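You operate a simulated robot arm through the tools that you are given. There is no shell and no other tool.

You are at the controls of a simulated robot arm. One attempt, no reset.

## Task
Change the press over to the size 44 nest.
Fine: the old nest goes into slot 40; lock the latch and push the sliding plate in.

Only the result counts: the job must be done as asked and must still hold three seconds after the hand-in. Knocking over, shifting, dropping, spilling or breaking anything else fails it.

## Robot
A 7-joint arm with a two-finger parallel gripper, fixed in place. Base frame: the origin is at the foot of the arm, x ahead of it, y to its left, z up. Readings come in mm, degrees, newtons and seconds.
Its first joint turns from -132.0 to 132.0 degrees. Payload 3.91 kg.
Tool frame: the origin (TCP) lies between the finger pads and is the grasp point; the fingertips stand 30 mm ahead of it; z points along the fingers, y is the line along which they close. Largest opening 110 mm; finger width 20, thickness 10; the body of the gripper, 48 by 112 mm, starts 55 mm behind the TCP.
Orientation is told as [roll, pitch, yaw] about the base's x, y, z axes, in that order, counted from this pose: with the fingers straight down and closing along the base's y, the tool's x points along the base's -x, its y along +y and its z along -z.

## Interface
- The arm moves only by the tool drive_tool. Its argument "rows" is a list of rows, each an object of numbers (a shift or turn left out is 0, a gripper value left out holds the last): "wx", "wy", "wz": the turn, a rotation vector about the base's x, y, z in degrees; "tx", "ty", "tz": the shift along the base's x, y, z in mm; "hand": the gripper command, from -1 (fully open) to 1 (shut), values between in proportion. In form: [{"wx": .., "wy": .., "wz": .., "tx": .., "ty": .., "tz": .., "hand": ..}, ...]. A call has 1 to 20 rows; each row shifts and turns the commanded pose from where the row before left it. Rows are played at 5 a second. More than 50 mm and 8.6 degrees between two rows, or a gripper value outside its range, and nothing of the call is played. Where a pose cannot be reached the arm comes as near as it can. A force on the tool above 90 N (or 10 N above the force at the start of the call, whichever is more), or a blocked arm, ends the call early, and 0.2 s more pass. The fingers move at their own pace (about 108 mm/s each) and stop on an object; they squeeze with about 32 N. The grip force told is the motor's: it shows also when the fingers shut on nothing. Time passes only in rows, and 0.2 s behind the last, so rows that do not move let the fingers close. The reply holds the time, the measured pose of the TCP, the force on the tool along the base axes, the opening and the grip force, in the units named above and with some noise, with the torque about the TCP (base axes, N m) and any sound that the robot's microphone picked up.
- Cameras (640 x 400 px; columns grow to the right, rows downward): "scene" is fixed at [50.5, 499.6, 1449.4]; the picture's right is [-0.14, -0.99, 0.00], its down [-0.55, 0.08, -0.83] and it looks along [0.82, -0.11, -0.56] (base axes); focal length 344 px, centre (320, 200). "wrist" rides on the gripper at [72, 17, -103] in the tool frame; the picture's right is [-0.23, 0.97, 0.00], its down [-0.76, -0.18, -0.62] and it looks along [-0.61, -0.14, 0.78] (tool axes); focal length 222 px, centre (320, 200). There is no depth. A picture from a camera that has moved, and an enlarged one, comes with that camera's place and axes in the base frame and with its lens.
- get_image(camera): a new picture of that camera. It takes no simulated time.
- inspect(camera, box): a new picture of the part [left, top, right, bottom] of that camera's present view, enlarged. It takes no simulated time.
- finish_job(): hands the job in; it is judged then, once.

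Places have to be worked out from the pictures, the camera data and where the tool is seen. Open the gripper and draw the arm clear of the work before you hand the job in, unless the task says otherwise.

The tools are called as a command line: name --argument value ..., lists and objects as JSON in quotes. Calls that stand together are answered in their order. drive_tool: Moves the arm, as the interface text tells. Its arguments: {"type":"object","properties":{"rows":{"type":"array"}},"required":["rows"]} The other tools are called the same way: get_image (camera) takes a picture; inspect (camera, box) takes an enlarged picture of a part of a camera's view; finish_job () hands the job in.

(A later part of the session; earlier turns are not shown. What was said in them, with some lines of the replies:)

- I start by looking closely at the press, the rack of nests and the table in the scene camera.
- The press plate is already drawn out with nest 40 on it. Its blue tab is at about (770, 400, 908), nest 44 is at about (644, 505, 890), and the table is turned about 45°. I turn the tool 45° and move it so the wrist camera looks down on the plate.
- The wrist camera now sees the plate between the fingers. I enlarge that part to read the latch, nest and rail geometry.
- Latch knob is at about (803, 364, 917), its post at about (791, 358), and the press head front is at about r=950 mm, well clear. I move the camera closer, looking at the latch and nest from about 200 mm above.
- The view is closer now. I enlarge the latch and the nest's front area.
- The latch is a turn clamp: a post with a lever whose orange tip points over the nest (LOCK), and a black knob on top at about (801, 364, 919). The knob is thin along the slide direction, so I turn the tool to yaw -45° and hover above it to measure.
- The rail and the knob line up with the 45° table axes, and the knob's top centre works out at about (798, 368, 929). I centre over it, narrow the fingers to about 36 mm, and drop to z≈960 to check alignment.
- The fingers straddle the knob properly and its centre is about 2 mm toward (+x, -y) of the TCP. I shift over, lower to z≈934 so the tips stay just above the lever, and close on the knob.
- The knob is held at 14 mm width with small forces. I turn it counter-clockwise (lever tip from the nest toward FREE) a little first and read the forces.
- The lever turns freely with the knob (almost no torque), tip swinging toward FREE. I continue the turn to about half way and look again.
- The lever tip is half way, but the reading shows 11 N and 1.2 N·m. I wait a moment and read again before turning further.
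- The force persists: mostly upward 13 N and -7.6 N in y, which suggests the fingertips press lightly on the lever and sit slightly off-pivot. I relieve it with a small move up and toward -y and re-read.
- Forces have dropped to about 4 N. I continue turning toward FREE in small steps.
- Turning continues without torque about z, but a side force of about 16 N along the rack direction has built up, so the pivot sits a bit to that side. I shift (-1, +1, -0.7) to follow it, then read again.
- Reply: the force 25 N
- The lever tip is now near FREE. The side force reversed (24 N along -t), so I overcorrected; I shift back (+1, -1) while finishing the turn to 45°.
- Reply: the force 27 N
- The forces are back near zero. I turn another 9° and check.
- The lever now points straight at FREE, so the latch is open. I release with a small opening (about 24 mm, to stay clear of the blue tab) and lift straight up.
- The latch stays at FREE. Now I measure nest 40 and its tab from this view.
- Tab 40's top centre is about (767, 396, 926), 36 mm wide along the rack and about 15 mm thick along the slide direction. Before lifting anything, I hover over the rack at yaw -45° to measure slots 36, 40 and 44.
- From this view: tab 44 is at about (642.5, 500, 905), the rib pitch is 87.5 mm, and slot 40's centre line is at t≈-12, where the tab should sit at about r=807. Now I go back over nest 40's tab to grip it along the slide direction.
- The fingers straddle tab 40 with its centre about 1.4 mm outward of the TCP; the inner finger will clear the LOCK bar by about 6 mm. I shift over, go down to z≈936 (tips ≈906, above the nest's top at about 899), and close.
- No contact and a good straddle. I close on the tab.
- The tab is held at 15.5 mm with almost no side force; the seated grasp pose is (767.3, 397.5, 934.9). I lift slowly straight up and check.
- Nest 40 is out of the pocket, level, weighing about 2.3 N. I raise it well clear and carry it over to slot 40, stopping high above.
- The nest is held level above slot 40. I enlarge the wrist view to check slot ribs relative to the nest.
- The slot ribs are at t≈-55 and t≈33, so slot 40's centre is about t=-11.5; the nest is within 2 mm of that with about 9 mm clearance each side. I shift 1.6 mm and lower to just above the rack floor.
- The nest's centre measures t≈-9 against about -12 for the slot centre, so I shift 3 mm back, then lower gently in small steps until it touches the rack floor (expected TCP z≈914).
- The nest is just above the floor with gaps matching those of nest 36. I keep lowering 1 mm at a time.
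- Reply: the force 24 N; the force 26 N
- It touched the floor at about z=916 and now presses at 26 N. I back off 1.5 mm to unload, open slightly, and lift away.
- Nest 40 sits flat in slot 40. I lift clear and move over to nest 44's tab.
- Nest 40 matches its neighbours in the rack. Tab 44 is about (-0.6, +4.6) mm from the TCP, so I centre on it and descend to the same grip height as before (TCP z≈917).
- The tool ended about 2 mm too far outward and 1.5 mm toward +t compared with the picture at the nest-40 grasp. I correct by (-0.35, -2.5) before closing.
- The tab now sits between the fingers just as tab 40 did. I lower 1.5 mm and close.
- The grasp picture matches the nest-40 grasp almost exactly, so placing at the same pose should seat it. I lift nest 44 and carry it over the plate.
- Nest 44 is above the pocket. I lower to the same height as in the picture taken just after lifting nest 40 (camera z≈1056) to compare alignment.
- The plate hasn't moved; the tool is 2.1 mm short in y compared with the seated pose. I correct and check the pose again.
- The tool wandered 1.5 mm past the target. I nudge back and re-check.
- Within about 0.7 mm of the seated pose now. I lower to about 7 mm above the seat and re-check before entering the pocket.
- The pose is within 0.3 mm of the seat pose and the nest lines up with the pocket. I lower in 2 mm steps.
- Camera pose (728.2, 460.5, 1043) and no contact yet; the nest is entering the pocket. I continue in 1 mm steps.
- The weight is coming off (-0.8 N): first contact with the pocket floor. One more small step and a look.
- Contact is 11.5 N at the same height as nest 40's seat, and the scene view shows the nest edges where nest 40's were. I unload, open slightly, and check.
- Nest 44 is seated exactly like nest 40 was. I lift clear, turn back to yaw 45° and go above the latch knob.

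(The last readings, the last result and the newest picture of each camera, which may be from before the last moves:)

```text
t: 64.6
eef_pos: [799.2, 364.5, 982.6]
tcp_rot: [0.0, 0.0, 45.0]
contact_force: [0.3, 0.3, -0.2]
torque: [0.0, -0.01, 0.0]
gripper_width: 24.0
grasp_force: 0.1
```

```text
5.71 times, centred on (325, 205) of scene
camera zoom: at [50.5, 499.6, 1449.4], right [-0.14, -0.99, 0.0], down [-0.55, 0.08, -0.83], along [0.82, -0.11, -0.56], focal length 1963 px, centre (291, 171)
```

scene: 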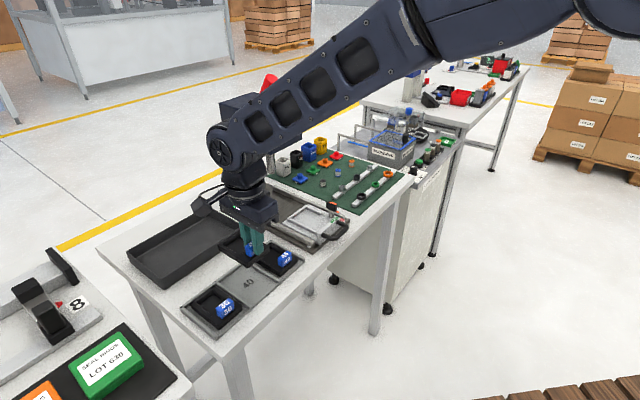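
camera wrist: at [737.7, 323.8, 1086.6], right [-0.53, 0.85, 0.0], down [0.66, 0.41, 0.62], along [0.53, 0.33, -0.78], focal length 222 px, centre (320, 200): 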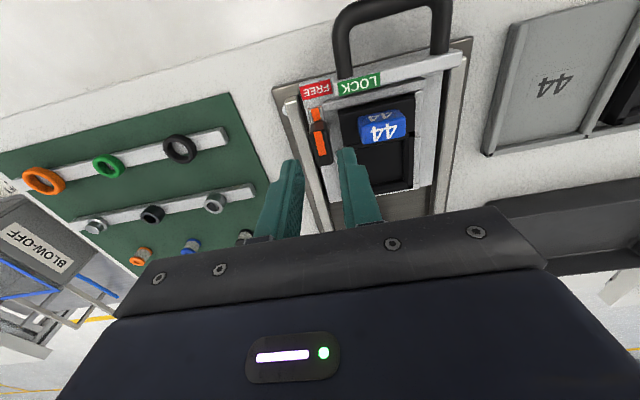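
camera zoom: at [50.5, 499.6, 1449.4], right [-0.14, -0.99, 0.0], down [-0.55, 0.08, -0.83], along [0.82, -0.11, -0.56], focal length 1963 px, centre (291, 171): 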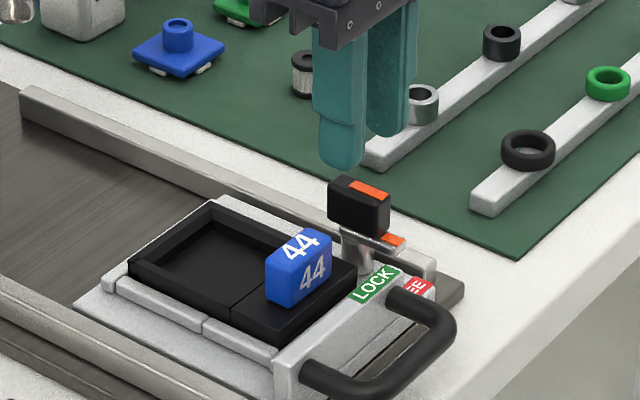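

The TCP is right over the knob (within about 1 mm). I descend to the same grip height as before (z≈936) and close.

drive_tool --rows '[{"tz": -12, "ty": 0.4}, {"tz": -15}, {"tz": -12}, {"tz": -8}, {}, {"hand": 0.7}, {"hand": 0.85}, {"hand": 1.0}, {}, {}]'

inspect --camera "wrist" --box '[240, 100, 400, 225]'

inspect --camera "scene" --box '[280, 170, 370, 240]'

```text
t: 66.8
eef_pos: [797.7, 364.1, 935.3]
tcp_rot: [0.0, 0.0, 44.9]
contact_force: [2.3, -1.9, -3.2]
torque: [0.27, -0.34, 0.0]
gripper_width: 13.8
grasp_force: 45.1
```

```text
3.20 times, centred on (320, 162) of wrist
camera zoom: at [736.8, 324.7, 1040.5], right [-0.53, 0.85, 0.0], down [0.66, 0.41, 0.62], along [0.53, 0.33, -0.78], focal length 711 px, centre (320, 320)
```

zoom: 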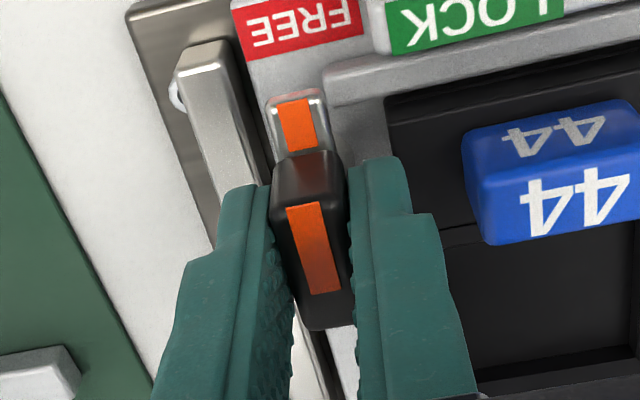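

```text
5.71 times, centred on (325, 205) of scene
camera zoom: at [50.5, 499.6, 1449.4], right [-0.14, -0.99, 0.0], down [-0.55, 0.08, -0.83], along [0.82, -0.11, -0.56], focal length 1963 px, centre (291, 171)
```

zoom: 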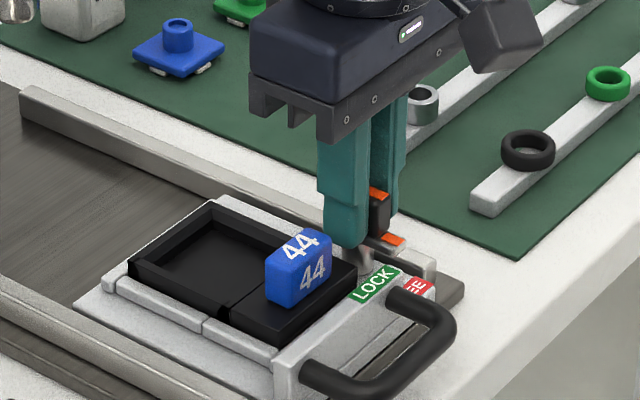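

The knob is gripped at FREE. I turn clockwise back toward LOCK, letting the TCP follow the small pivot offset I learned (about 2.3 mm), and check forces part way.

drive_tool --rows '[{"wz": -5, "tx": -0.12, "ty": 0.15}, {"wz": -5, "tx": -0.12, "ty": 0.16}, {"wz": -5, "tx": -0.12, "ty": 0.16}, {"wz": -5, "tx": -0.07, "ty": 0.18}, {"wz": -5, "tx": -0.07, "ty": 0.18}, {"wz": -5, "tx": -0.07, "ty": 0.19}, {}, {}]'

inspect --camera "scene" --box '[280, 170, 370, 240]'

inspect --camera "wrist" --box '[240, 100, 400, 225]'

```text
t: 68.6
eef_pos: [799.1, 365.5, 936.0]
tcp_rot: [0.0, 0.0, 15.0]
contact_force: [6.0, -7.8, 0.2]
torque: [-0.15, -0.17, -0.02]
gripper_width: 13.8
grasp_force: 44.7
```

```text
5.71 times, centred on (325, 205) of scene
camera zoom: at [50.5, 499.6, 1449.4], right [-0.14, -0.99, 0.0], down [-0.55, 0.08, -0.83], along [0.82, -0.11, -0.56], focal length 1963 px, centre (291, 171)
```

zoom: 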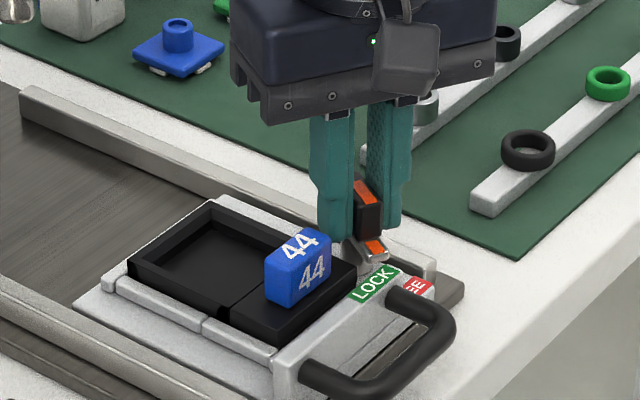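

```text
3.20 times, centred on (320, 162) of wrist
camera zoom: at [725.5, 362.4, 1040.5], right [-0.03, 1.0, 0.0], down [0.78, 0.02, 0.62], along [0.62, 0.02, -0.78], focal length 711 px, centre (320, 320)
```

zoom: 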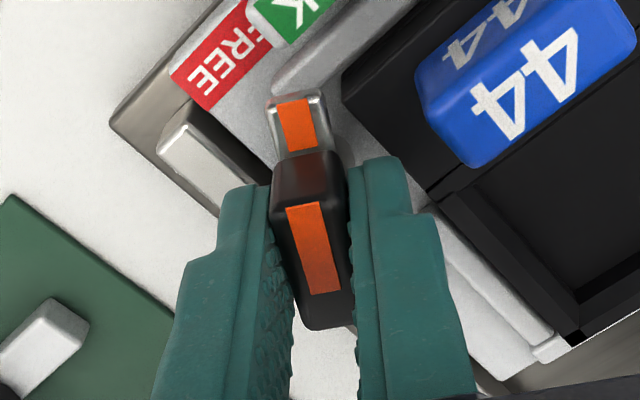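

Forces are small (10 N sideways). I continue the turn by another 30°, easing slightly toward -t.

drive_tool --rows '[{"wz": -5, "tx": 0.1, "ty": 0.05}, {"wz": -5, "tx": 0.1, "ty": 0.05}, {"wz": -5, "tx": 0.05, "ty": 0.1}, {"wz": -5, "tx": 0.05, "ty": 0.15}, {"wz": -5, "tx": 0.05, "ty": 0.15}, {"wz": -5, "tx": 0.05, "ty": 0.15}, {}, {}]'

inspect --camera "scene" --box '[280, 170, 370, 240]'

inspect --camera "wrist" --box '[240, 100, 400, 225]'

```text
t: 70.4
eef_pos: [798.0, 367.5, 936.1]
tcp_rot: [0.0, 0.1, -15.0]
contact_force: [-4.7, -2.2, -14.5]
torque: [0.26, 0.91, -0.01]
gripper_width: 13.8
grasp_force: 45.4
```

```text
5.71 times, centred on (325, 205) of scene
camera zoom: at [50.5, 499.6, 1449.4], right [-0.14, -0.99, 0.0], down [-0.55, 0.08, -0.83], along [0.82, -0.11, -0.56], focal length 1963 px, centre (291, 171)
```

zoom: 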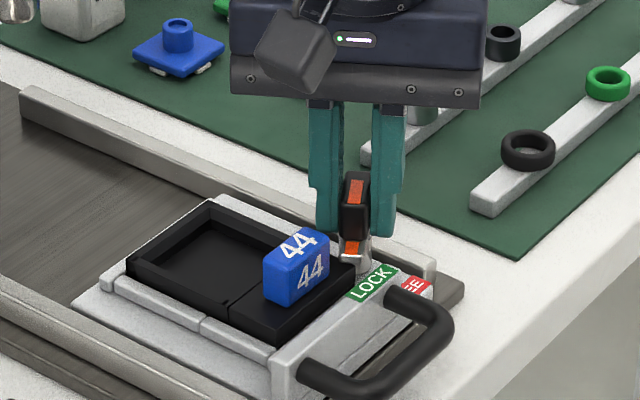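

```text
3.20 times, centred on (320, 162) of wrist
camera zoom: at [735.1, 401.2, 1040.7], right [0.47, 0.88, 0.0], down [0.69, -0.37, 0.62], along [0.55, -0.29, -0.78], focal length 711 px, centre (320, 320)
```

zoom: 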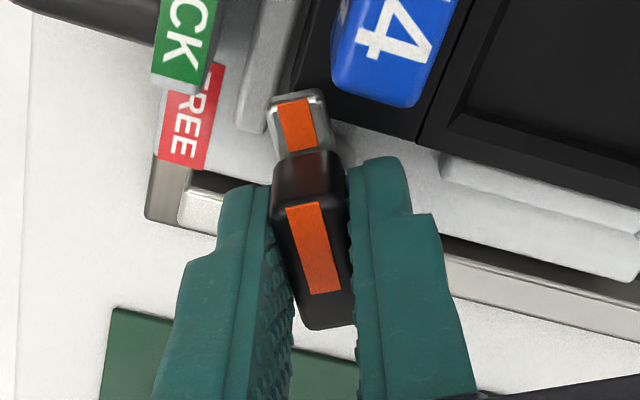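

Turning on well; the tool is being pulled down slightly, so I ease down 0.7 mm while finishing the remaining 30° to LOCK.

drive_tool --rows '[{"tz": -0.7}, {"wz": -5, "tx": 0.07, "ty": 0.18}, {"wz": -5, "tx": 0.07, "ty": 0.18}, {"wz": -5, "tx": 0.07, "ty": 0.18}, {}, {}]'

drive_tool --rows '[{"wz": -5, "tx": 0.1, "ty": 0.1}, {"wz": -5, "tx": 0.1, "ty": 0.1}, {"wz": -5, "tx": 0.1, "ty": 0.1}, {}, {}]'

inspect --camera "scene" --box '[280, 170, 370, 240]'

inspect --camera "wrist" --box '[240, 100, 400, 225]'

```text
t: 71.8
eef_pos: [800.8, 368.7, 935.9]
tcp_rot: [0.1, 0.0, -30.1]
contact_force: [-6.4, 2.9, -4.0]
torque: [-0.1, -0.12, -0.02]
gripper_width: 13.7
grasp_force: 44.9
```

```text
t: 73.0
eef_pos: [798.7, 367.0, 934.5]
tcp_rot: [0.0, 0.0, -44.9]
contact_force: [-4.4, 2.1, 10.8]
torque: [0.48, 0.65, -0.02]
gripper_width: 13.8
grasp_force: 45.0
```

```text
5.71 times, centred on (325, 205) of scene
camera zoom: at [50.5, 499.6, 1449.4], right [-0.14, -0.99, 0.0], down [-0.55, 0.08, -0.83], along [0.82, -0.11, -0.56], focal length 1963 px, centre (291, 171)
```

zoom: 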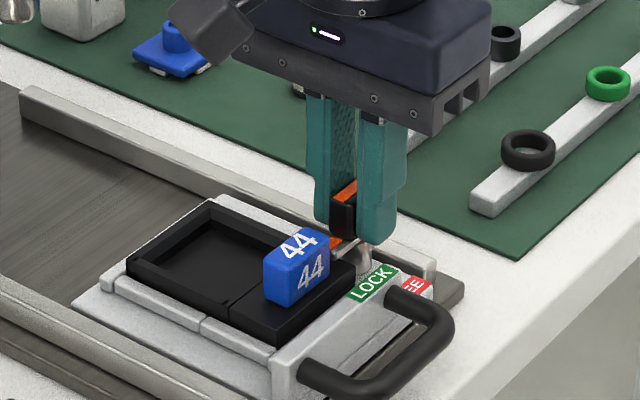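

```text
3.20 times, centred on (320, 162) of wrist
camera zoom: at [761.4, 429.7, 1040.6], right [0.85, 0.53, 0.0], down [0.41, -0.66, 0.62], along [0.33, -0.53, -0.78], focal length 711 px, centre (320, 320)
```

zoom: 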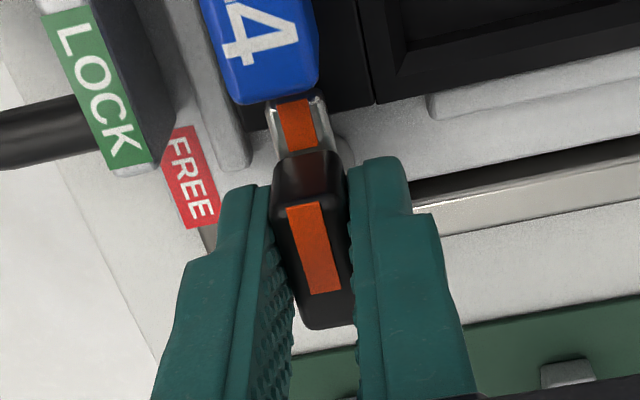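

The lever is back over nest 44 pointing as it originally did at LOCK. I open slightly, lift straight up, and inspect.

drive_tool --rows '[{"hand": 0.8}, {"hand": 0.56}, {}, {}, {"tz": 10}, {"tz": 20}, {"tz": 25}, {}]'

get_image --camera "wrist"

inspect --camera "wrist" --box '[220, 60, 420, 185]'

inspect --camera "scene" --box '[280, 170, 370, 240]'

```text
t: 74.8
eef_pos: [801.0, 368.2, 991.3]
tcp_rot: [0.0, 0.0, -44.9]
contact_force: [-1.0, -0.6, -0.1]
torque: [-0.03, 0.01, -0.01]
gripper_width: 24.2
grasp_force: 0.1
```

```text
taken
camera wrist: at [762.4, 429.7, 1095.0], right [0.85, 0.53, 0.0], down [0.41, -0.66, 0.62], along [0.33, -0.53, -0.78], focal length 222 px, centre (320, 200)
```

wrist: 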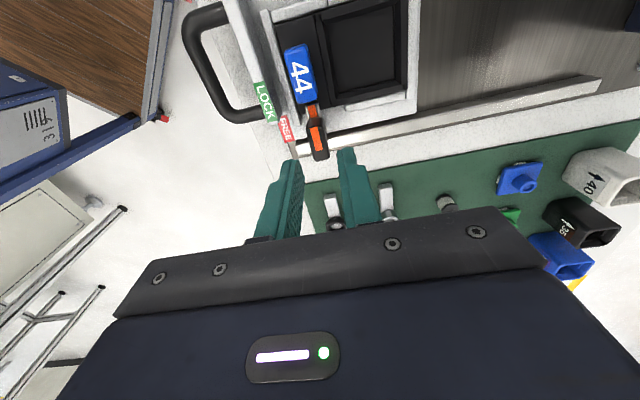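

```text
3.20 times, centred on (320, 122) of wrist
camera zoom: at [762.4, 429.7, 1095.0], right [0.85, 0.53, 0.0], down [0.41, -0.66, 0.62], along [0.33, -0.53, -0.78], focal length 711 px, centre (320, 448)
```

zoom: 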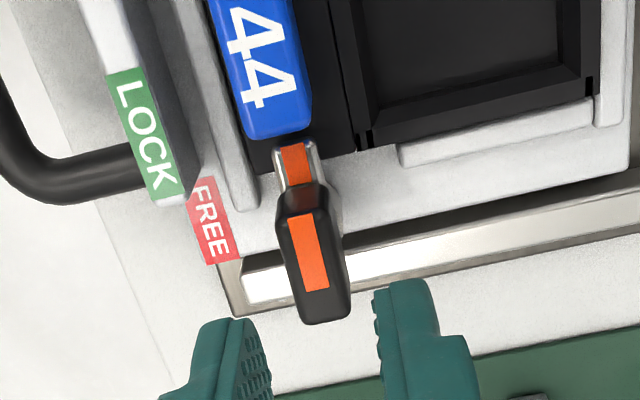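

```text
5.71 times, centred on (325, 205) of scene
camera zoom: at [50.5, 499.6, 1449.4], right [-0.14, -0.99, 0.0], down [-0.55, 0.08, -0.83], along [0.82, -0.11, -0.56], focal length 1963 px, centre (291, 171)
```

zoom: 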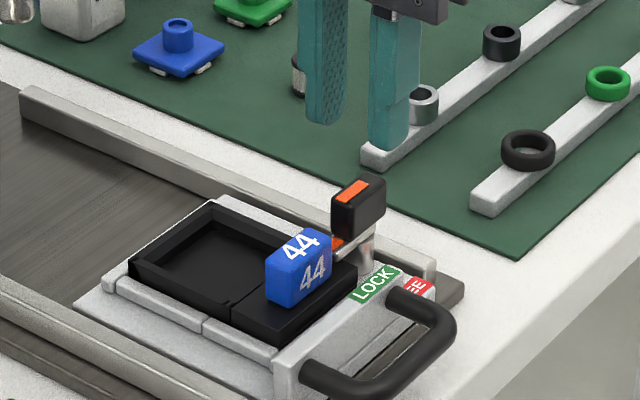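

The latch is over the nest again. I enlarge to check its exact angle, since the stripe looks turned a few degrees relative to the original.

inspect --camera "wrist" --box '[280, 90, 360, 165]'

inspect --camera "scene" --box '[310, 185, 360, 220]'

```text
5.33 times, centred on (320, 128) of wrist
camera zoom: at [762.4, 429.7, 1095.0], right [0.85, 0.53, 0.0], down [0.41, -0.66, 0.62], along [0.33, -0.53, -0.78], focal length 1185 px, centre (320, 587)
```

zoom: 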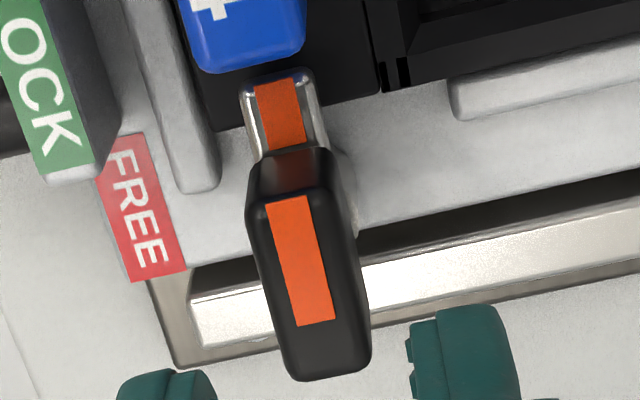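

```text
11.43 times, centred on (335, 202) of scene
camera zoom: at [50.5, 499.6, 1449.4], right [-0.14, -0.99, 0.0], down [-0.55, 0.08, -0.83], along [0.82, -0.11, -0.56], focal length 3926 px, centre (149, 171)
```

zoom: 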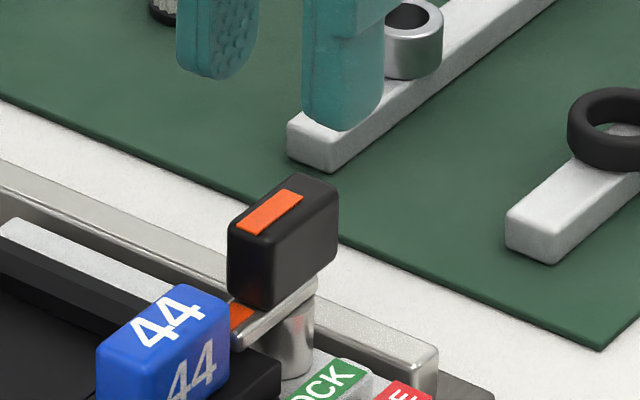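

The stripe is exactly along the rack direction, so the latch is locked as it was originally. Now for the push: the handle's outer bar is at about (704, 355, 895). I move to hover on the operator side of it at yaw 45° with the fingers about 24 mm apart.

drive_tool --rows '[{"tz": 8}, {"wz": 8, "tx": -10, "ty": -3}, {"wz": 8, "tx": -10, "ty": -3}, {"wz": 8, "tx": -10, "ty": -3}, {"wz": 8, "tx": -10, "ty": -3}, {"wz": 8, "tx": -10, "ty": -3.5}, {"wz": 8, "tx": -10, "ty": -3.5}, {"wz": 8, "tx": -10, "ty": -3.5}, {"wz": 8, "tx": -10, "ty": -3.5}, {"wz": 8, "tx": -10, "ty": -3}, {"wz": 8, "tx": -10, "ty": -3}, {"wz": 8, "tx": -10, "ty": -3}, {"wz": 2, "tx": -9, "ty": -3}, {}, {}]'

get_image --camera "wrist"

get_image --camera "scene"

inspect --camera "scene" --box '[210, 80, 370, 250]'

```text
t: 78.0
eef_pos: [681.4, 328.6, 1000.5]
tcp_rot: [0.0, -0.1, 44.9]
contact_force: [0.0, 0.9, 0.1]
torque: [0.01, -0.03, 0.0]
gripper_width: 24.5
grasp_force: 0.1
```

```text
taken
camera wrist: at [619.8, 288.8, 1104.0], right [-0.53, 0.85, 0.0], down [0.66, 0.41, 0.62], along [0.53, 0.33, -0.78], focal length 222 px, centre (320, 200)
```

wrist: 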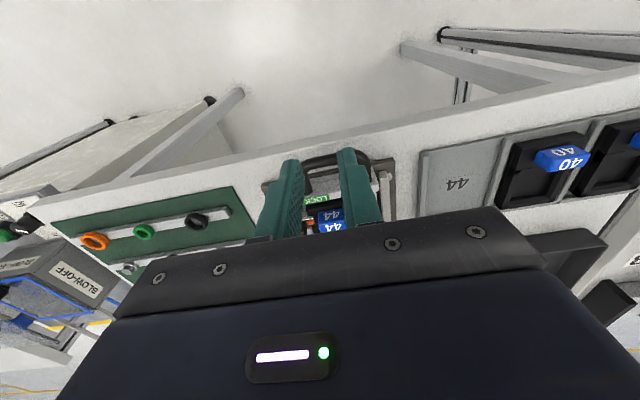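

```text
taken
```

scene: 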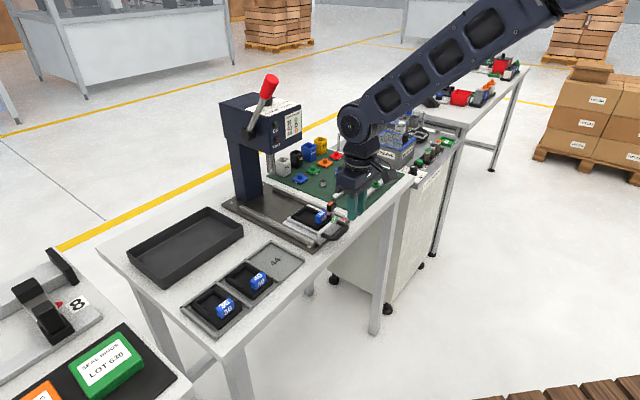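

```text
2.35 times, centred on (290, 165) of scene
camera zoom: at [50.5, 499.6, 1449.4], right [-0.14, -0.99, 0.0], down [-0.55, 0.08, -0.83], along [0.82, -0.11, -0.56], focal length 808 px, centre (391, 282)
```

zoom: 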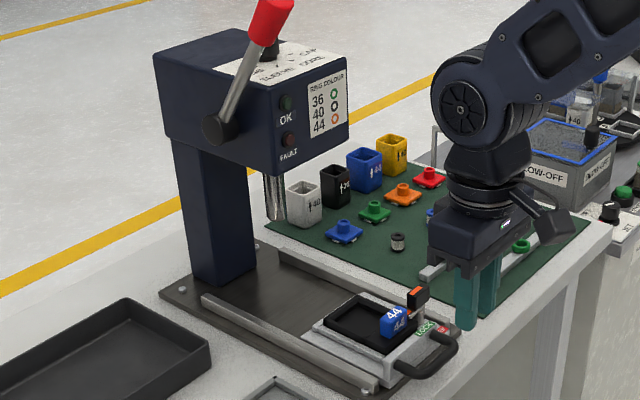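

The press head front (r≈951, bottom z≈1060) could come close to the wrist at the end of the stroke, so I tilt the tool 15° with the fingertips leaning outward, which keeps the wrist back. I also back off 8 mm, centre on the handle and narrow the fingers.

drive_tool --rows '[{"wx": 3.536, "wy": -3.536, "tx": -2.6, "ty": -1.2, "hand": 0.745}, {"wx": 3.536, "wy": -3.536, "tx": -2.6, "ty": -1.2}, {"wx": 3.536, "wy": -3.536, "tx": -2.6, "ty": -1.1}, {"tz": -20}, {"tz": -20}, {}, {}]'

get_image --camera "wrist"

inspect --camera "wrist" --box '[240, 100, 400, 225]'

inspect --camera "scene" --box '[280, 150, 400, 260]'

```text
t: 79.6
eef_pos: [673.7, 325.7, 958.7]
tcp_rot: [0.0, -14.9, 45.0]
contact_force: [-0.3, 0.3, 0.1]
torque: [-0.02, 0.01, -0.05]
gripper_width: 13.8
grasp_force: 0.1
```

```text
taken
camera wrist: at [594.3, 268.2, 1041.1], right [-0.53, 0.84, 0.06], down [0.53, 0.28, 0.8], along [0.66, 0.46, -0.6], focal length 222 px, centre (320, 200)
```

wrist: 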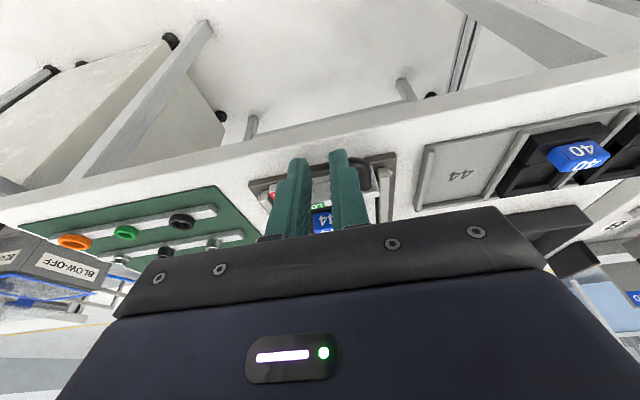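

```text
3.20 times, centred on (320, 162) of wrist
camera zoom: at [594.3, 268.2, 1041.1], right [-0.53, 0.84, 0.06], down [0.53, 0.28, 0.8], along [0.66, 0.46, -0.6], focal length 711 px, centre (320, 320)
```

zoom: 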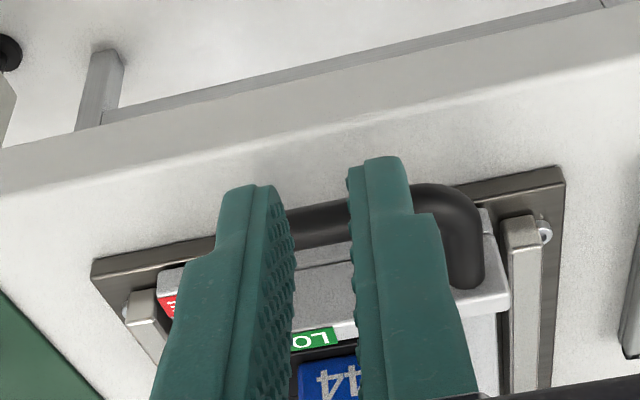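

```text
3.64 times, centred on (340, 205) of scene
camera zoom: at [50.5, 499.6, 1449.4], right [-0.14, -0.99, 0.0], down [-0.55, 0.08, -0.83], along [0.82, -0.11, -0.56], focal length 1249 px, centre (247, 182)
```

zoom: 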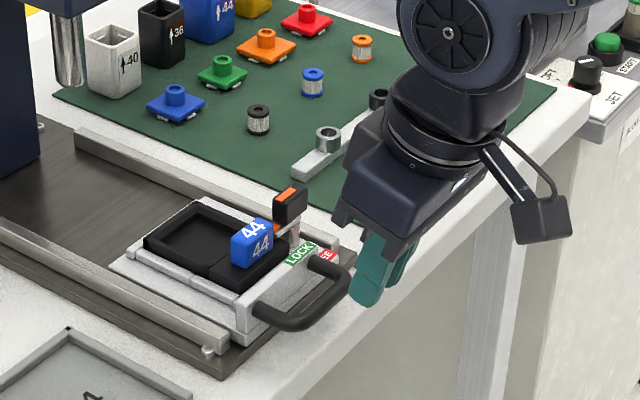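

The tilt is as intended, with the fingers in front of the handle. I descend so the handle bar (z≈895) meets the finger pads, then look.

drive_tool --rows '[{"tz": -15}, {"tz": -15}, {"tz": -10}, {"tz": -5}, {}, {}]'

inspect --camera "wrist" --box '[240, 100, 400, 225]'

inspect --camera "scene" --box '[290, 180, 370, 240]'

```text
t: 81.0
eef_pos: [671.7, 324.4, 915.1]
tcp_rot: [0.0, -15.0, 45.0]
contact_force: [0.1, -0.5, 0.3]
torque: [0.01, -0.02, 0.0]
gripper_width: 13.8
grasp_force: 0.0
```

```text
3.20 times, centred on (320, 162) of wrist
camera zoom: at [592.4, 267.1, 996.0], right [-0.53, 0.84, 0.06], down [0.53, 0.28, 0.8], along [0.66, 0.46, -0.6], focal length 711 px, centre (320, 320)
```

zoom: 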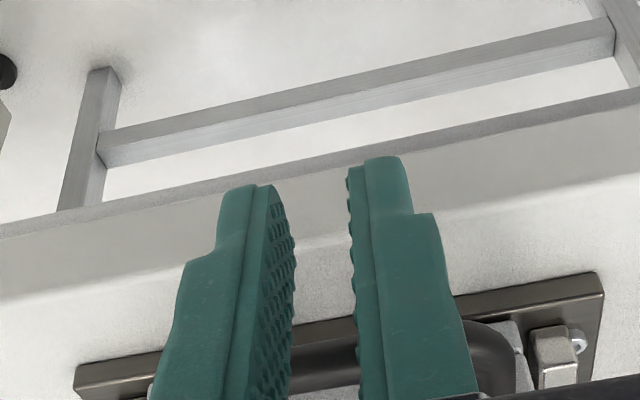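

```text
6.67 times, centred on (330, 210) of scene
camera zoom: at [50.5, 499.6, 1449.4], right [-0.14, -0.99, 0.0], down [-0.55, 0.08, -0.83], along [0.82, -0.11, -0.56], focal length 2290 px, centre (253, 133)
```

zoom: 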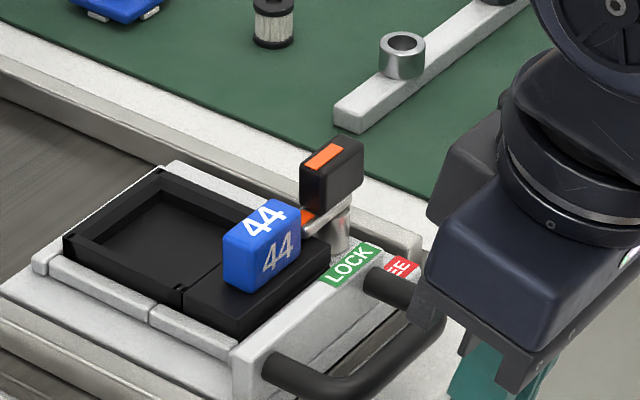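

The fingers are low in front of the handle with no contact. I look at the lower part of the scene view to confirm their height relative to the handle.

inspect --camera "scene" --box '[310, 205, 370, 255]'

```text
8.00 times, centred on (340, 230) of scene
camera zoom: at [50.5, 499.6, 1449.4], right [-0.14, -0.99, 0.0], down [-0.55, 0.08, -0.83], along [0.82, -0.11, -0.56], focal length 2749 px, centre (160, -40)
```

zoom: 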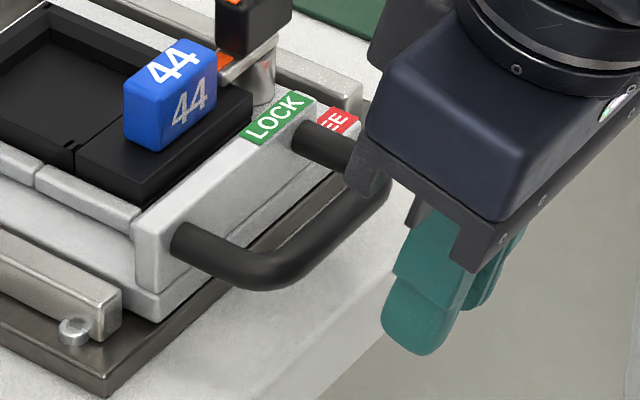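

The finger pads are at handle height with the gripper body well above it. I advance outward in small steps to find contact.

drive_tool --rows '[{"tx": 3.54, "ty": 3.54}, {"tx": 3.54, "ty": 3.54}, {"tx": 3.54, "ty": 3.54}, {"tx": 2.1, "ty": 2.1}, {"tx": 2.1, "ty": 2.1}, {}]'

inspect --camera "scene" --box '[310, 205, 370, 255]'

```text
t: 82.4
eef_pos: [687.4, 341.0, 913.2]
tcp_rot: [0.0, -15.0, 45.0]
contact_force: [0.0, 0.2, 0.6]
torque: [0.0, 0.0, 0.01]
gripper_width: 14.0
grasp_force: 0.0
```

```text
8.00 times, centred on (340, 230) of scene
camera zoom: at [50.5, 499.6, 1449.4], right [-0.14, -0.99, 0.0], down [-0.55, 0.08, -0.83], along [0.82, -0.11, -0.56], focal length 2749 px, centre (160, -40)
```

zoom: 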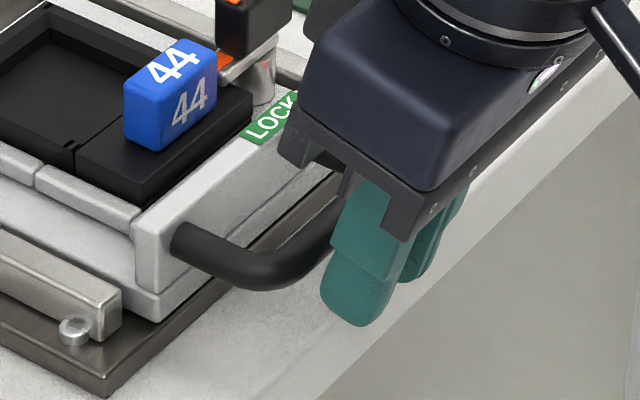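

Fingers are almost at the handle bar. I continue slowly until it pushes.

drive_tool --rows '[{"tx": 2.1, "ty": 2.1}, {"tx": 2.1, "ty": 2.1}, {"tx": 2.1, "ty": 2.1}, {}]'

drive_tool --rows '[{"tx": 2.1, "ty": 2.1}, {"tx": 2.1, "ty": 2.1}, {"tx": 2.1, "ty": 2.1}, {}]'

inspect --camera "scene" --box '[280, 180, 370, 250]'

```text
t: 83.4
eef_pos: [694.2, 345.6, 912.8]
tcp_rot: [0.0, -15.0, 45.0]
contact_force: [-1.8, -3.6, -0.7]
torque: [-0.04, 0.03, 0.02]
gripper_width: 13.8
grasp_force: 0.0
```

```text
t: 84.4
eef_pos: [701.9, 354.5, 912.7]
tcp_rot: [0.0, -14.9, 44.9]
contact_force: [0.8, 0.4, 0.6]
torque: [-0.01, 0.02, -0.01]
gripper_width: 13.8
grasp_force: 0.1
```

```text
5.71 times, centred on (325, 215) of scene
camera zoom: at [50.5, 499.6, 1449.4], right [-0.14, -0.99, 0.0], down [-0.55, 0.08, -0.83], along [0.82, -0.11, -0.56], focal length 1963 px, centre (291, 114)
```

zoom: 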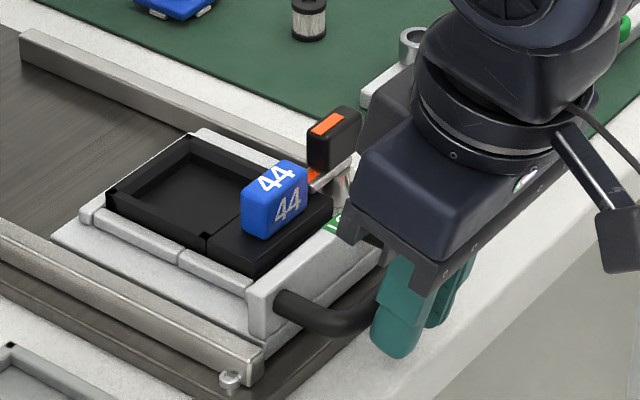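

The plate slides in easily (only about 4 N). I keep pushing slowly, 5 mm per row, and check part way.

drive_tool --rows '[{"tx": 3.5, "ty": 3.5}, {"tx": 3.5, "ty": 3.5}, {"tx": 3.5, "ty": 3.5}, {"tx": 3.5, "ty": 3.5}, {"tx": 3.5, "ty": 3.5}, {"tx": 3.5, "ty": 3.5}, {"tx": 3.5, "ty": 3.5}, {"tx": 3.5, "ty": 3.5}, {}]'

get_image --camera "scene"

inspect --camera "scene" --box '[230, 120, 370, 250]'

```text
t: 86.4
eef_pos: [728.3, 381.9, 912.4]
tcp_rot: [0.0, -15.1, 45.0]
contact_force: [-0.1, 0.6, 0.0]
torque: [0.0, 0.04, 0.04]
gripper_width: 14.2
grasp_force: 0.1
```

```text
taken
```

scene: 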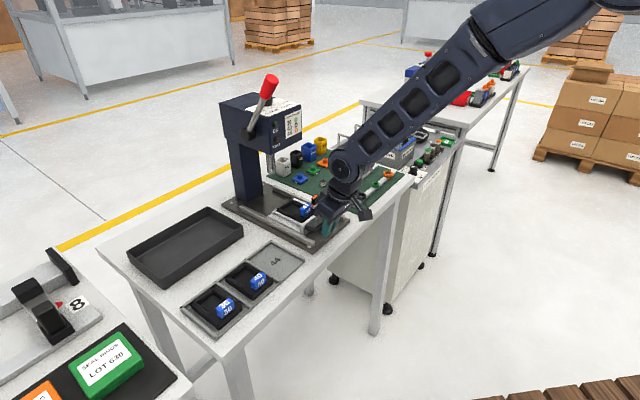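

```text
3.08 times, centred on (300, 185) of scene
camera zoom: at [50.5, 499.6, 1449.4], right [-0.14, -0.99, 0.0], down [-0.55, 0.08, -0.83], along [0.82, -0.11, -0.56], focal length 1057 px, centre (382, 246)
```

zoom: 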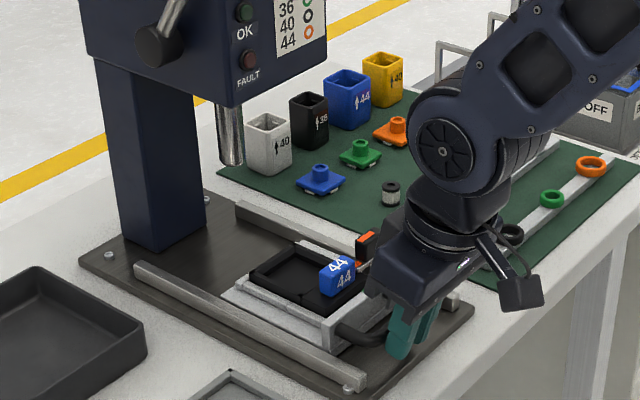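

The plate has moved about 50 mm with the nest and latch undisturbed, and the wrist is well clear of the head. I push another 40 mm.

drive_tool --rows '[{"tx": 3.5, "ty": 3.5}, {"tx": 3.5, "ty": 3.5}, {"tx": 3.5, "ty": 3.5}, {"tx": 3.5, "ty": 3.5}, {"tx": 3.5, "ty": 3.5}, {"tx": 3.5, "ty": 3.5}, {"tx": 3.5, "ty": 3.5}, {"tx": 3.5, "ty": 3.5}, {}]'

inspect --camera "scene" --box '[230, 120, 370, 250]'

```text
t: 88.4
eef_pos: [755.5, 409.4, 912.7]
tcp_rot: [0.0, -15.0, 45.0]
contact_force: [-0.2, -0.1, -0.4]
torque: [-0.02, 0.0, -0.04]
gripper_width: 13.8
grasp_force: 0.0
```

```text
3.08 times, centred on (300, 185) of scene
camera zoom: at [50.5, 499.6, 1449.4], right [-0.14, -0.99, 0.0], down [-0.55, 0.08, -0.83], along [0.82, -0.11, -0.56], focal length 1057 px, centre (382, 246)
```

zoom: 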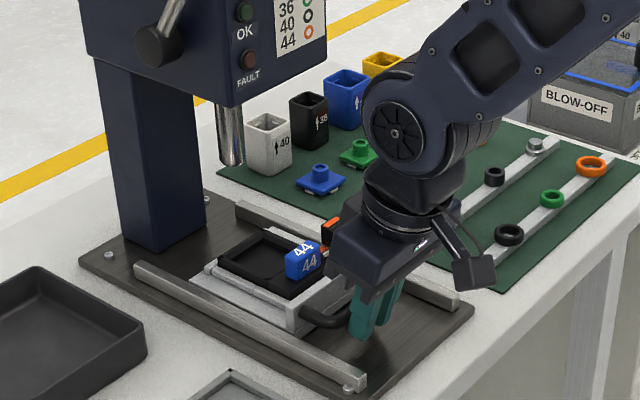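

About 90 mm in and still no resistance; roughly 30–35 mm should remain. I continue in 3 mm steps watching for the end stop.

drive_tool --rows '[{"tx": 2.1, "ty": 2.1}, {"tx": 2.1, "ty": 2.1}, {"tx": 2.1, "ty": 2.1}, {"tx": 2.1, "ty": 2.1}, {"tx": 2.1, "ty": 2.1}, {"tx": 2.1, "ty": 2.1}, {}]'

inspect --camera "scene" --box '[230, 120, 370, 250]'

```text
t: 90.0
eef_pos: [768.1, 420.3, 913.3]
tcp_rot: [0.1, -14.9, 44.9]
contact_force: [-0.7, -0.4, -1.2]
torque: [-0.01, -0.02, 0.0]
gripper_width: 13.8
grasp_force: 0.1
```

```text
3.08 times, centred on (300, 185) of scene
camera zoom: at [50.5, 499.6, 1449.4], right [-0.14, -0.99, 0.0], down [-0.55, 0.08, -0.83], along [0.82, -0.11, -0.56], focal length 1057 px, centre (382, 246)
```

zoom: 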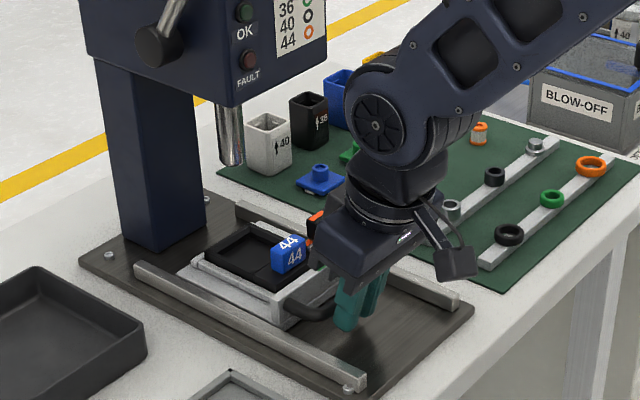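

Still free. I continue in 3 mm steps.

drive_tool --rows '[{"tx": 2.1, "ty": 2.1}, {"tx": 2.1, "ty": 2.1}, {"tx": 2.1, "ty": 2.1}, {"tx": 2.1, "ty": 2.1}, {}]'

inspect --camera "scene" --box '[230, 120, 370, 250]'

```text
t: 91.2
eef_pos: [777.6, 429.9, 914.2]
tcp_rot: [0.0, -15.0, 45.0]
contact_force: [-0.4, 0.0, 0.3]
torque: [0.0, -0.02, 0.0]
gripper_width: 14.1
grasp_force: 0.0
```

```text
3.08 times, centred on (300, 185) of scene
camera zoom: at [50.5, 499.6, 1449.4], right [-0.14, -0.99, 0.0], down [-0.55, 0.08, -0.83], along [0.82, -0.11, -0.56], focal length 1057 px, centre (382, 246)
```

zoom: 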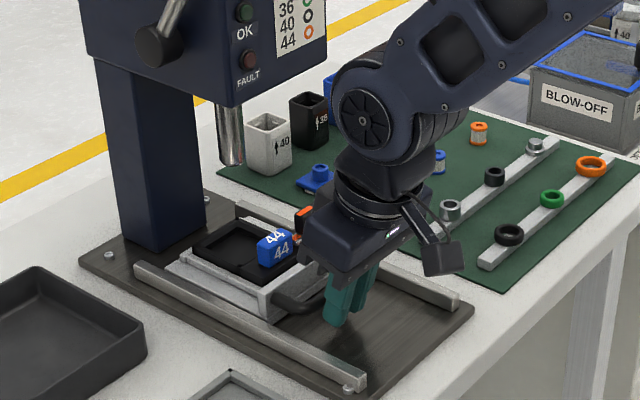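

The recess is nearly under the ram now. I go on in 2 mm steps until the stop shows in the force.

drive_tool --rows '[{"tx": 1.4, "ty": 1.4}, {"tx": 1.4, "ty": 1.4}, {"tx": 1.4, "ty": 1.4}, {}]'

drive_tool --rows '[{"tx": 1.4, "ty": 1.4}, {"tx": 1.4, "ty": 1.4}, {"tx": 1.4, "ty": 1.4}, {}]'

inspect --camera "scene" --box '[230, 120, 370, 250]'

```text
t: 92.2
eef_pos: [779.3, 432.7, 913.1]
tcp_rot: [0.0, -14.8, 45.0]
contact_force: [-27.9, -26.0, 3.6]
torque: [-0.35, 0.33, 0.35]
gripper_width: 14.4
grasp_force: 0.2
```

```text
t: 92.8
eef_pos: [779.8, 432.9, 908.9]
tcp_rot: [0.0, -14.2, 45.0]
contact_force: [-13.1, -11.8, -0.7]
torque: [-0.1, 0.21, 0.2]
gripper_width: 14.3
grasp_force: 0.1
stopped in row 3: the force on the tool passed its limit at 94 N (the readings are from after the stop); the commanded pose is now the measured one
```

```text
3.08 times, centred on (300, 185) of scene
camera zoom: at [50.5, 499.6, 1449.4], right [-0.14, -0.99, 0.0], down [-0.55, 0.08, -0.83], along [0.82, -0.11, -0.56], focal length 1057 px, centre (382, 246)
```

zoom: 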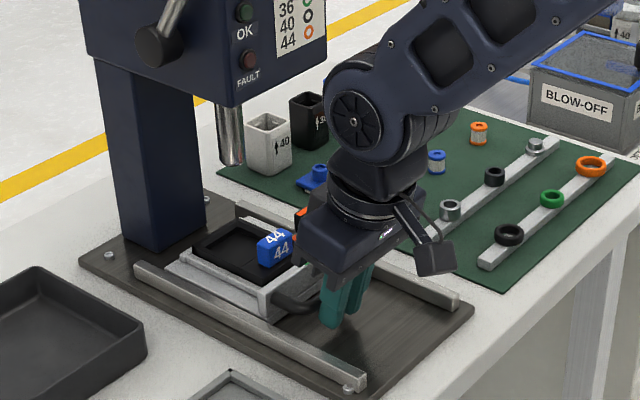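

The plate hit its solid end stop after about 125 mm of travel. I withdraw straight back off the handle, then look.

drive_tool --rows '[{"tx": -2, "ty": -2}, {"tx": -4, "ty": -4}, {"tx": -8, "ty": -8}, {"tx": -12, "ty": -12}, {"tx": -15, "ty": -15}, {"tx": -15, "ty": -15}, {}]'

inspect --camera "scene" --box '[210, 150, 350, 260]'

get_image --camera "wrist"

```text
t: 94.4
eef_pos: [725.9, 380.0, 912.4]
tcp_rot: [0.0, -14.4, 45.0]
contact_force: [-0.4, 0.5, -0.6]
torque: [0.01, 0.02, 0.0]
gripper_width: 14.1
grasp_force: 0.0
```

```text
3.64 times, centred on (280, 205) of scene
camera zoom: at [50.5, 499.6, 1449.4], right [-0.14, -0.99, 0.0], down [-0.55, 0.08, -0.83], along [0.82, -0.11, -0.56], focal length 1249 px, centre (466, 182)
```

zoom: 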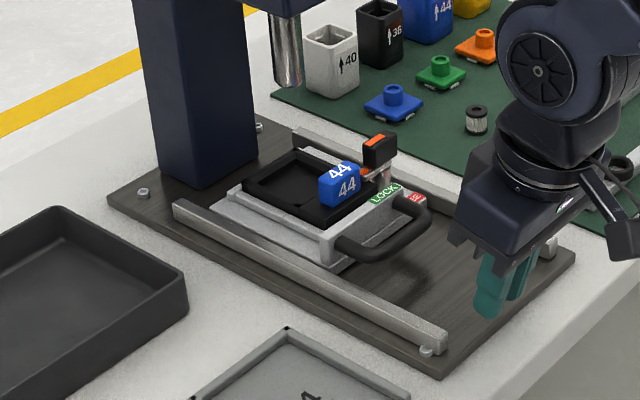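

```text
taken
camera wrist: at [647.0, 323.3, 994.9], right [-0.53, 0.84, 0.06], down [0.54, 0.29, 0.79], along [0.65, 0.45, -0.61], focal length 222 px, centre (320, 200)
```

wrist: 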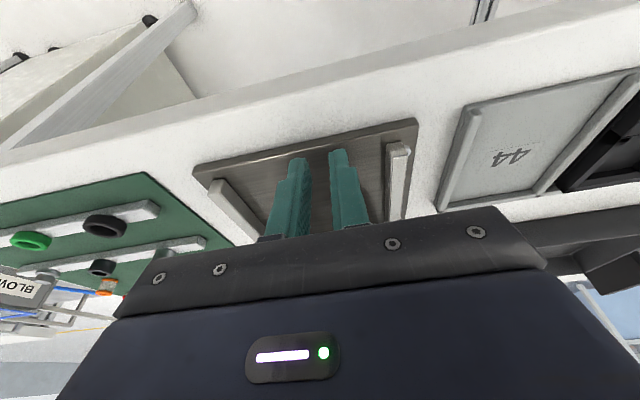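

The plate stays fully in, with nest 44 seated and the latch still over it. I raise the arm away, level the tool, and open the gripper.

drive_tool --rows '[{"tx": -15, "ty": -15}, {"tx": -10, "ty": -10, "tz": 20}, {"tz": 35}, {"tz": 35, "wx": -3.4, "wy": 3.4}, {"tz": 35, "wx": -3.4, "wy": 3.4}, {"tz": 35, "wx": -3.3, "wy": 3.3}, {"tz": 20, "hand": -1}, {}, {}]'

get_image --camera "wrist"

get_image --camera "scene"

inspect --camera "scene" --box '[235, 170, 345, 250]'

inspect --camera "scene" --box '[175, 220, 305, 340]'

```text
t: 96.4
eef_pos: [700.9, 351.1, 1089.3]
tcp_rot: [0.1, -0.1, 45.0]
contact_force: [0.4, 0.1, -0.9]
torque: [0.0, 0.03, 0.0]
gripper_width: 109.6
grasp_force: 0.0
```

```text
taken
camera wrist: at [639.4, 311.4, 1193.9], right [-0.53, 0.85, 0.0], down [0.66, 0.41, 0.62], along [0.53, 0.33, -0.78], focal length 222 px, centre (320, 200)
```

wrist: 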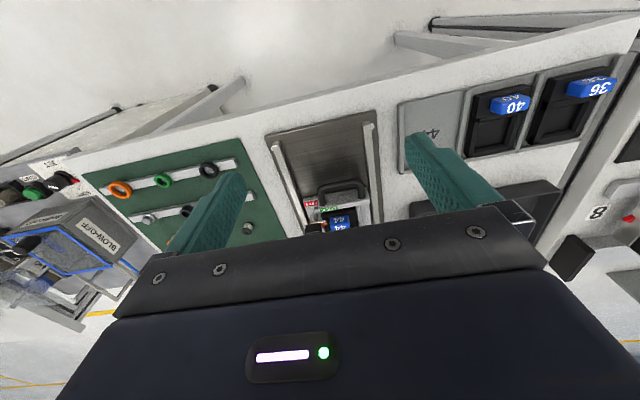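

```text
taken
```

scene: 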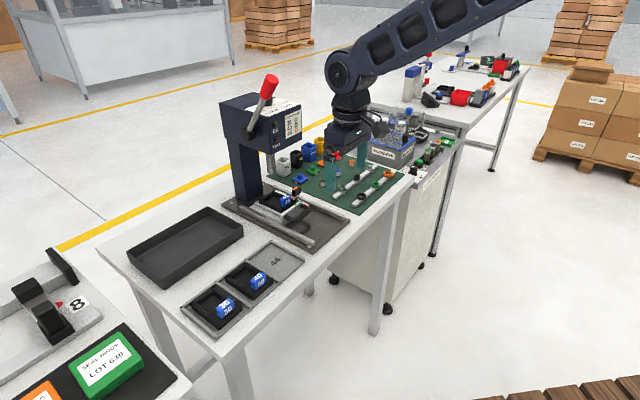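

```text
5.00 times, centred on (290, 210) of scene
camera zoom: at [50.5, 499.6, 1449.4], right [-0.14, -0.99, 0.0], down [-0.55, 0.08, -0.83], along [0.82, -0.11, -0.56], focal length 1718 px, centre (470, 150)
```

zoom: 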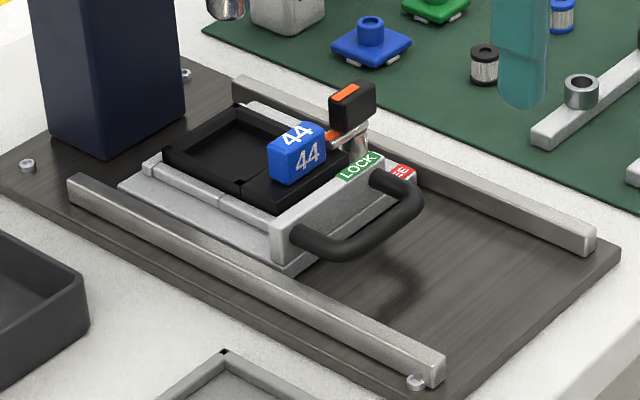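

```text
3.33 times, centred on (240, 280) of scene
camera zoom: at [50.5, 499.6, 1449.4], right [-0.14, -0.99, 0.0], down [-0.55, 0.08, -0.83], along [0.82, -0.11, -0.56], focal length 1145 px, centre (587, -67)
```

zoom: 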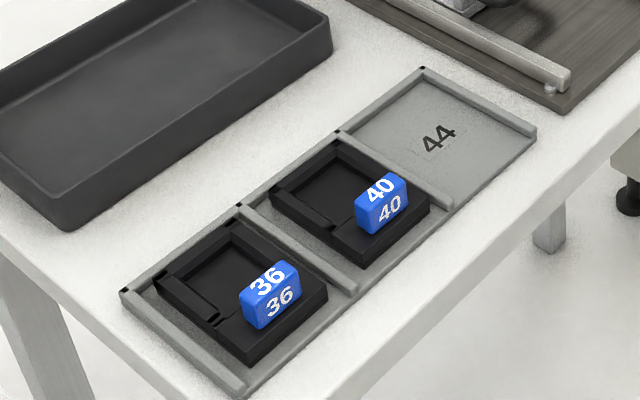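

Everything is in place: nest 40 in slot 40, nest 44 latched on the plate, plate fully in. I draw the arm further back and up, then take a last look.

drive_tool --rows '[{"tx": -15, "ty": -20, "tz": 20}, {"tx": -20, "ty": -30, "tz": 20}, {"tx": -20, "ty": -30, "tz": 20}, {"tx": -20, "ty": -30, "tz": 20}, {"tx": -10, "ty": -20, "tz": 10}, {}, {}, {}]'

inspect --camera "scene" --box '[175, 80, 375, 250]'

inspect --camera "scene" --box '[255, 175, 325, 225]'

```text
t: 98.2
eef_pos: [614.8, 221.2, 1178.5]
tcp_rot: [0.0, -0.1, 45.0]
contact_force: [0.8, -0.2, 0.4]
torque: [0.02, -0.04, -0.02]
gripper_width: 109.8
grasp_force: 0.1
```

```text
2.35 times, centred on (275, 165) of scene
camera zoom: at [50.5, 499.6, 1449.4], right [-0.14, -0.99, 0.0], down [-0.55, 0.08, -0.83], along [0.82, -0.11, -0.56], focal length 808 px, centre (426, 282)
```

zoom: 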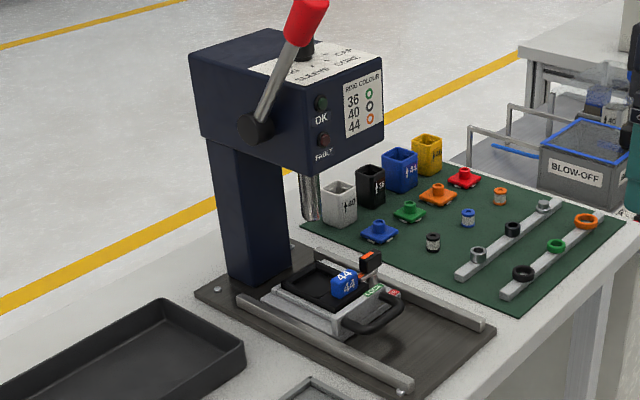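

```text
8.00 times, centred on (290, 200) of scene
camera zoom: at [50.5, 499.6, 1449.4], right [-0.14, -0.99, 0.0], down [-0.55, 0.08, -0.83], along [0.82, -0.11, -0.56], focal length 2749 px, centre (560, 200)
```

zoom: 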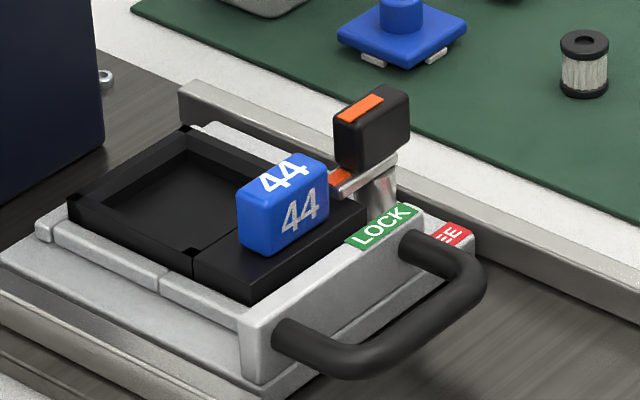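

The final views show nest 44 seated and latched, the plate pushed in to its stop, nest 40 in slot 40, and the rest of the bench undisturbed. The arm is clear with the gripper open, so I hand the job in.

finish_job

```text
The job is handed in.
```

The press is changed over to the size 44 nest, and I've handed the job in. I don't have the verdict yet.

- **Old nest:** nest 40 sits flat in slot 40, lined up with nest 36 beside it.
- **New nest:** nest 44 is seated in the plate's pocket at the same position and height nest 40 had.
- **Latch:** it is back at LOCK with its tip over nest 44, at the angle it started at.
- **Sliding plate:** it is pushed in about 125 mm, up to its end stop. The last push reached 94 N, which stopped the move. The plate did not spring back when I withdrew.

In the last pictures nothing else on the bench looks moved. The gripper is open and the arm is clear of the work.
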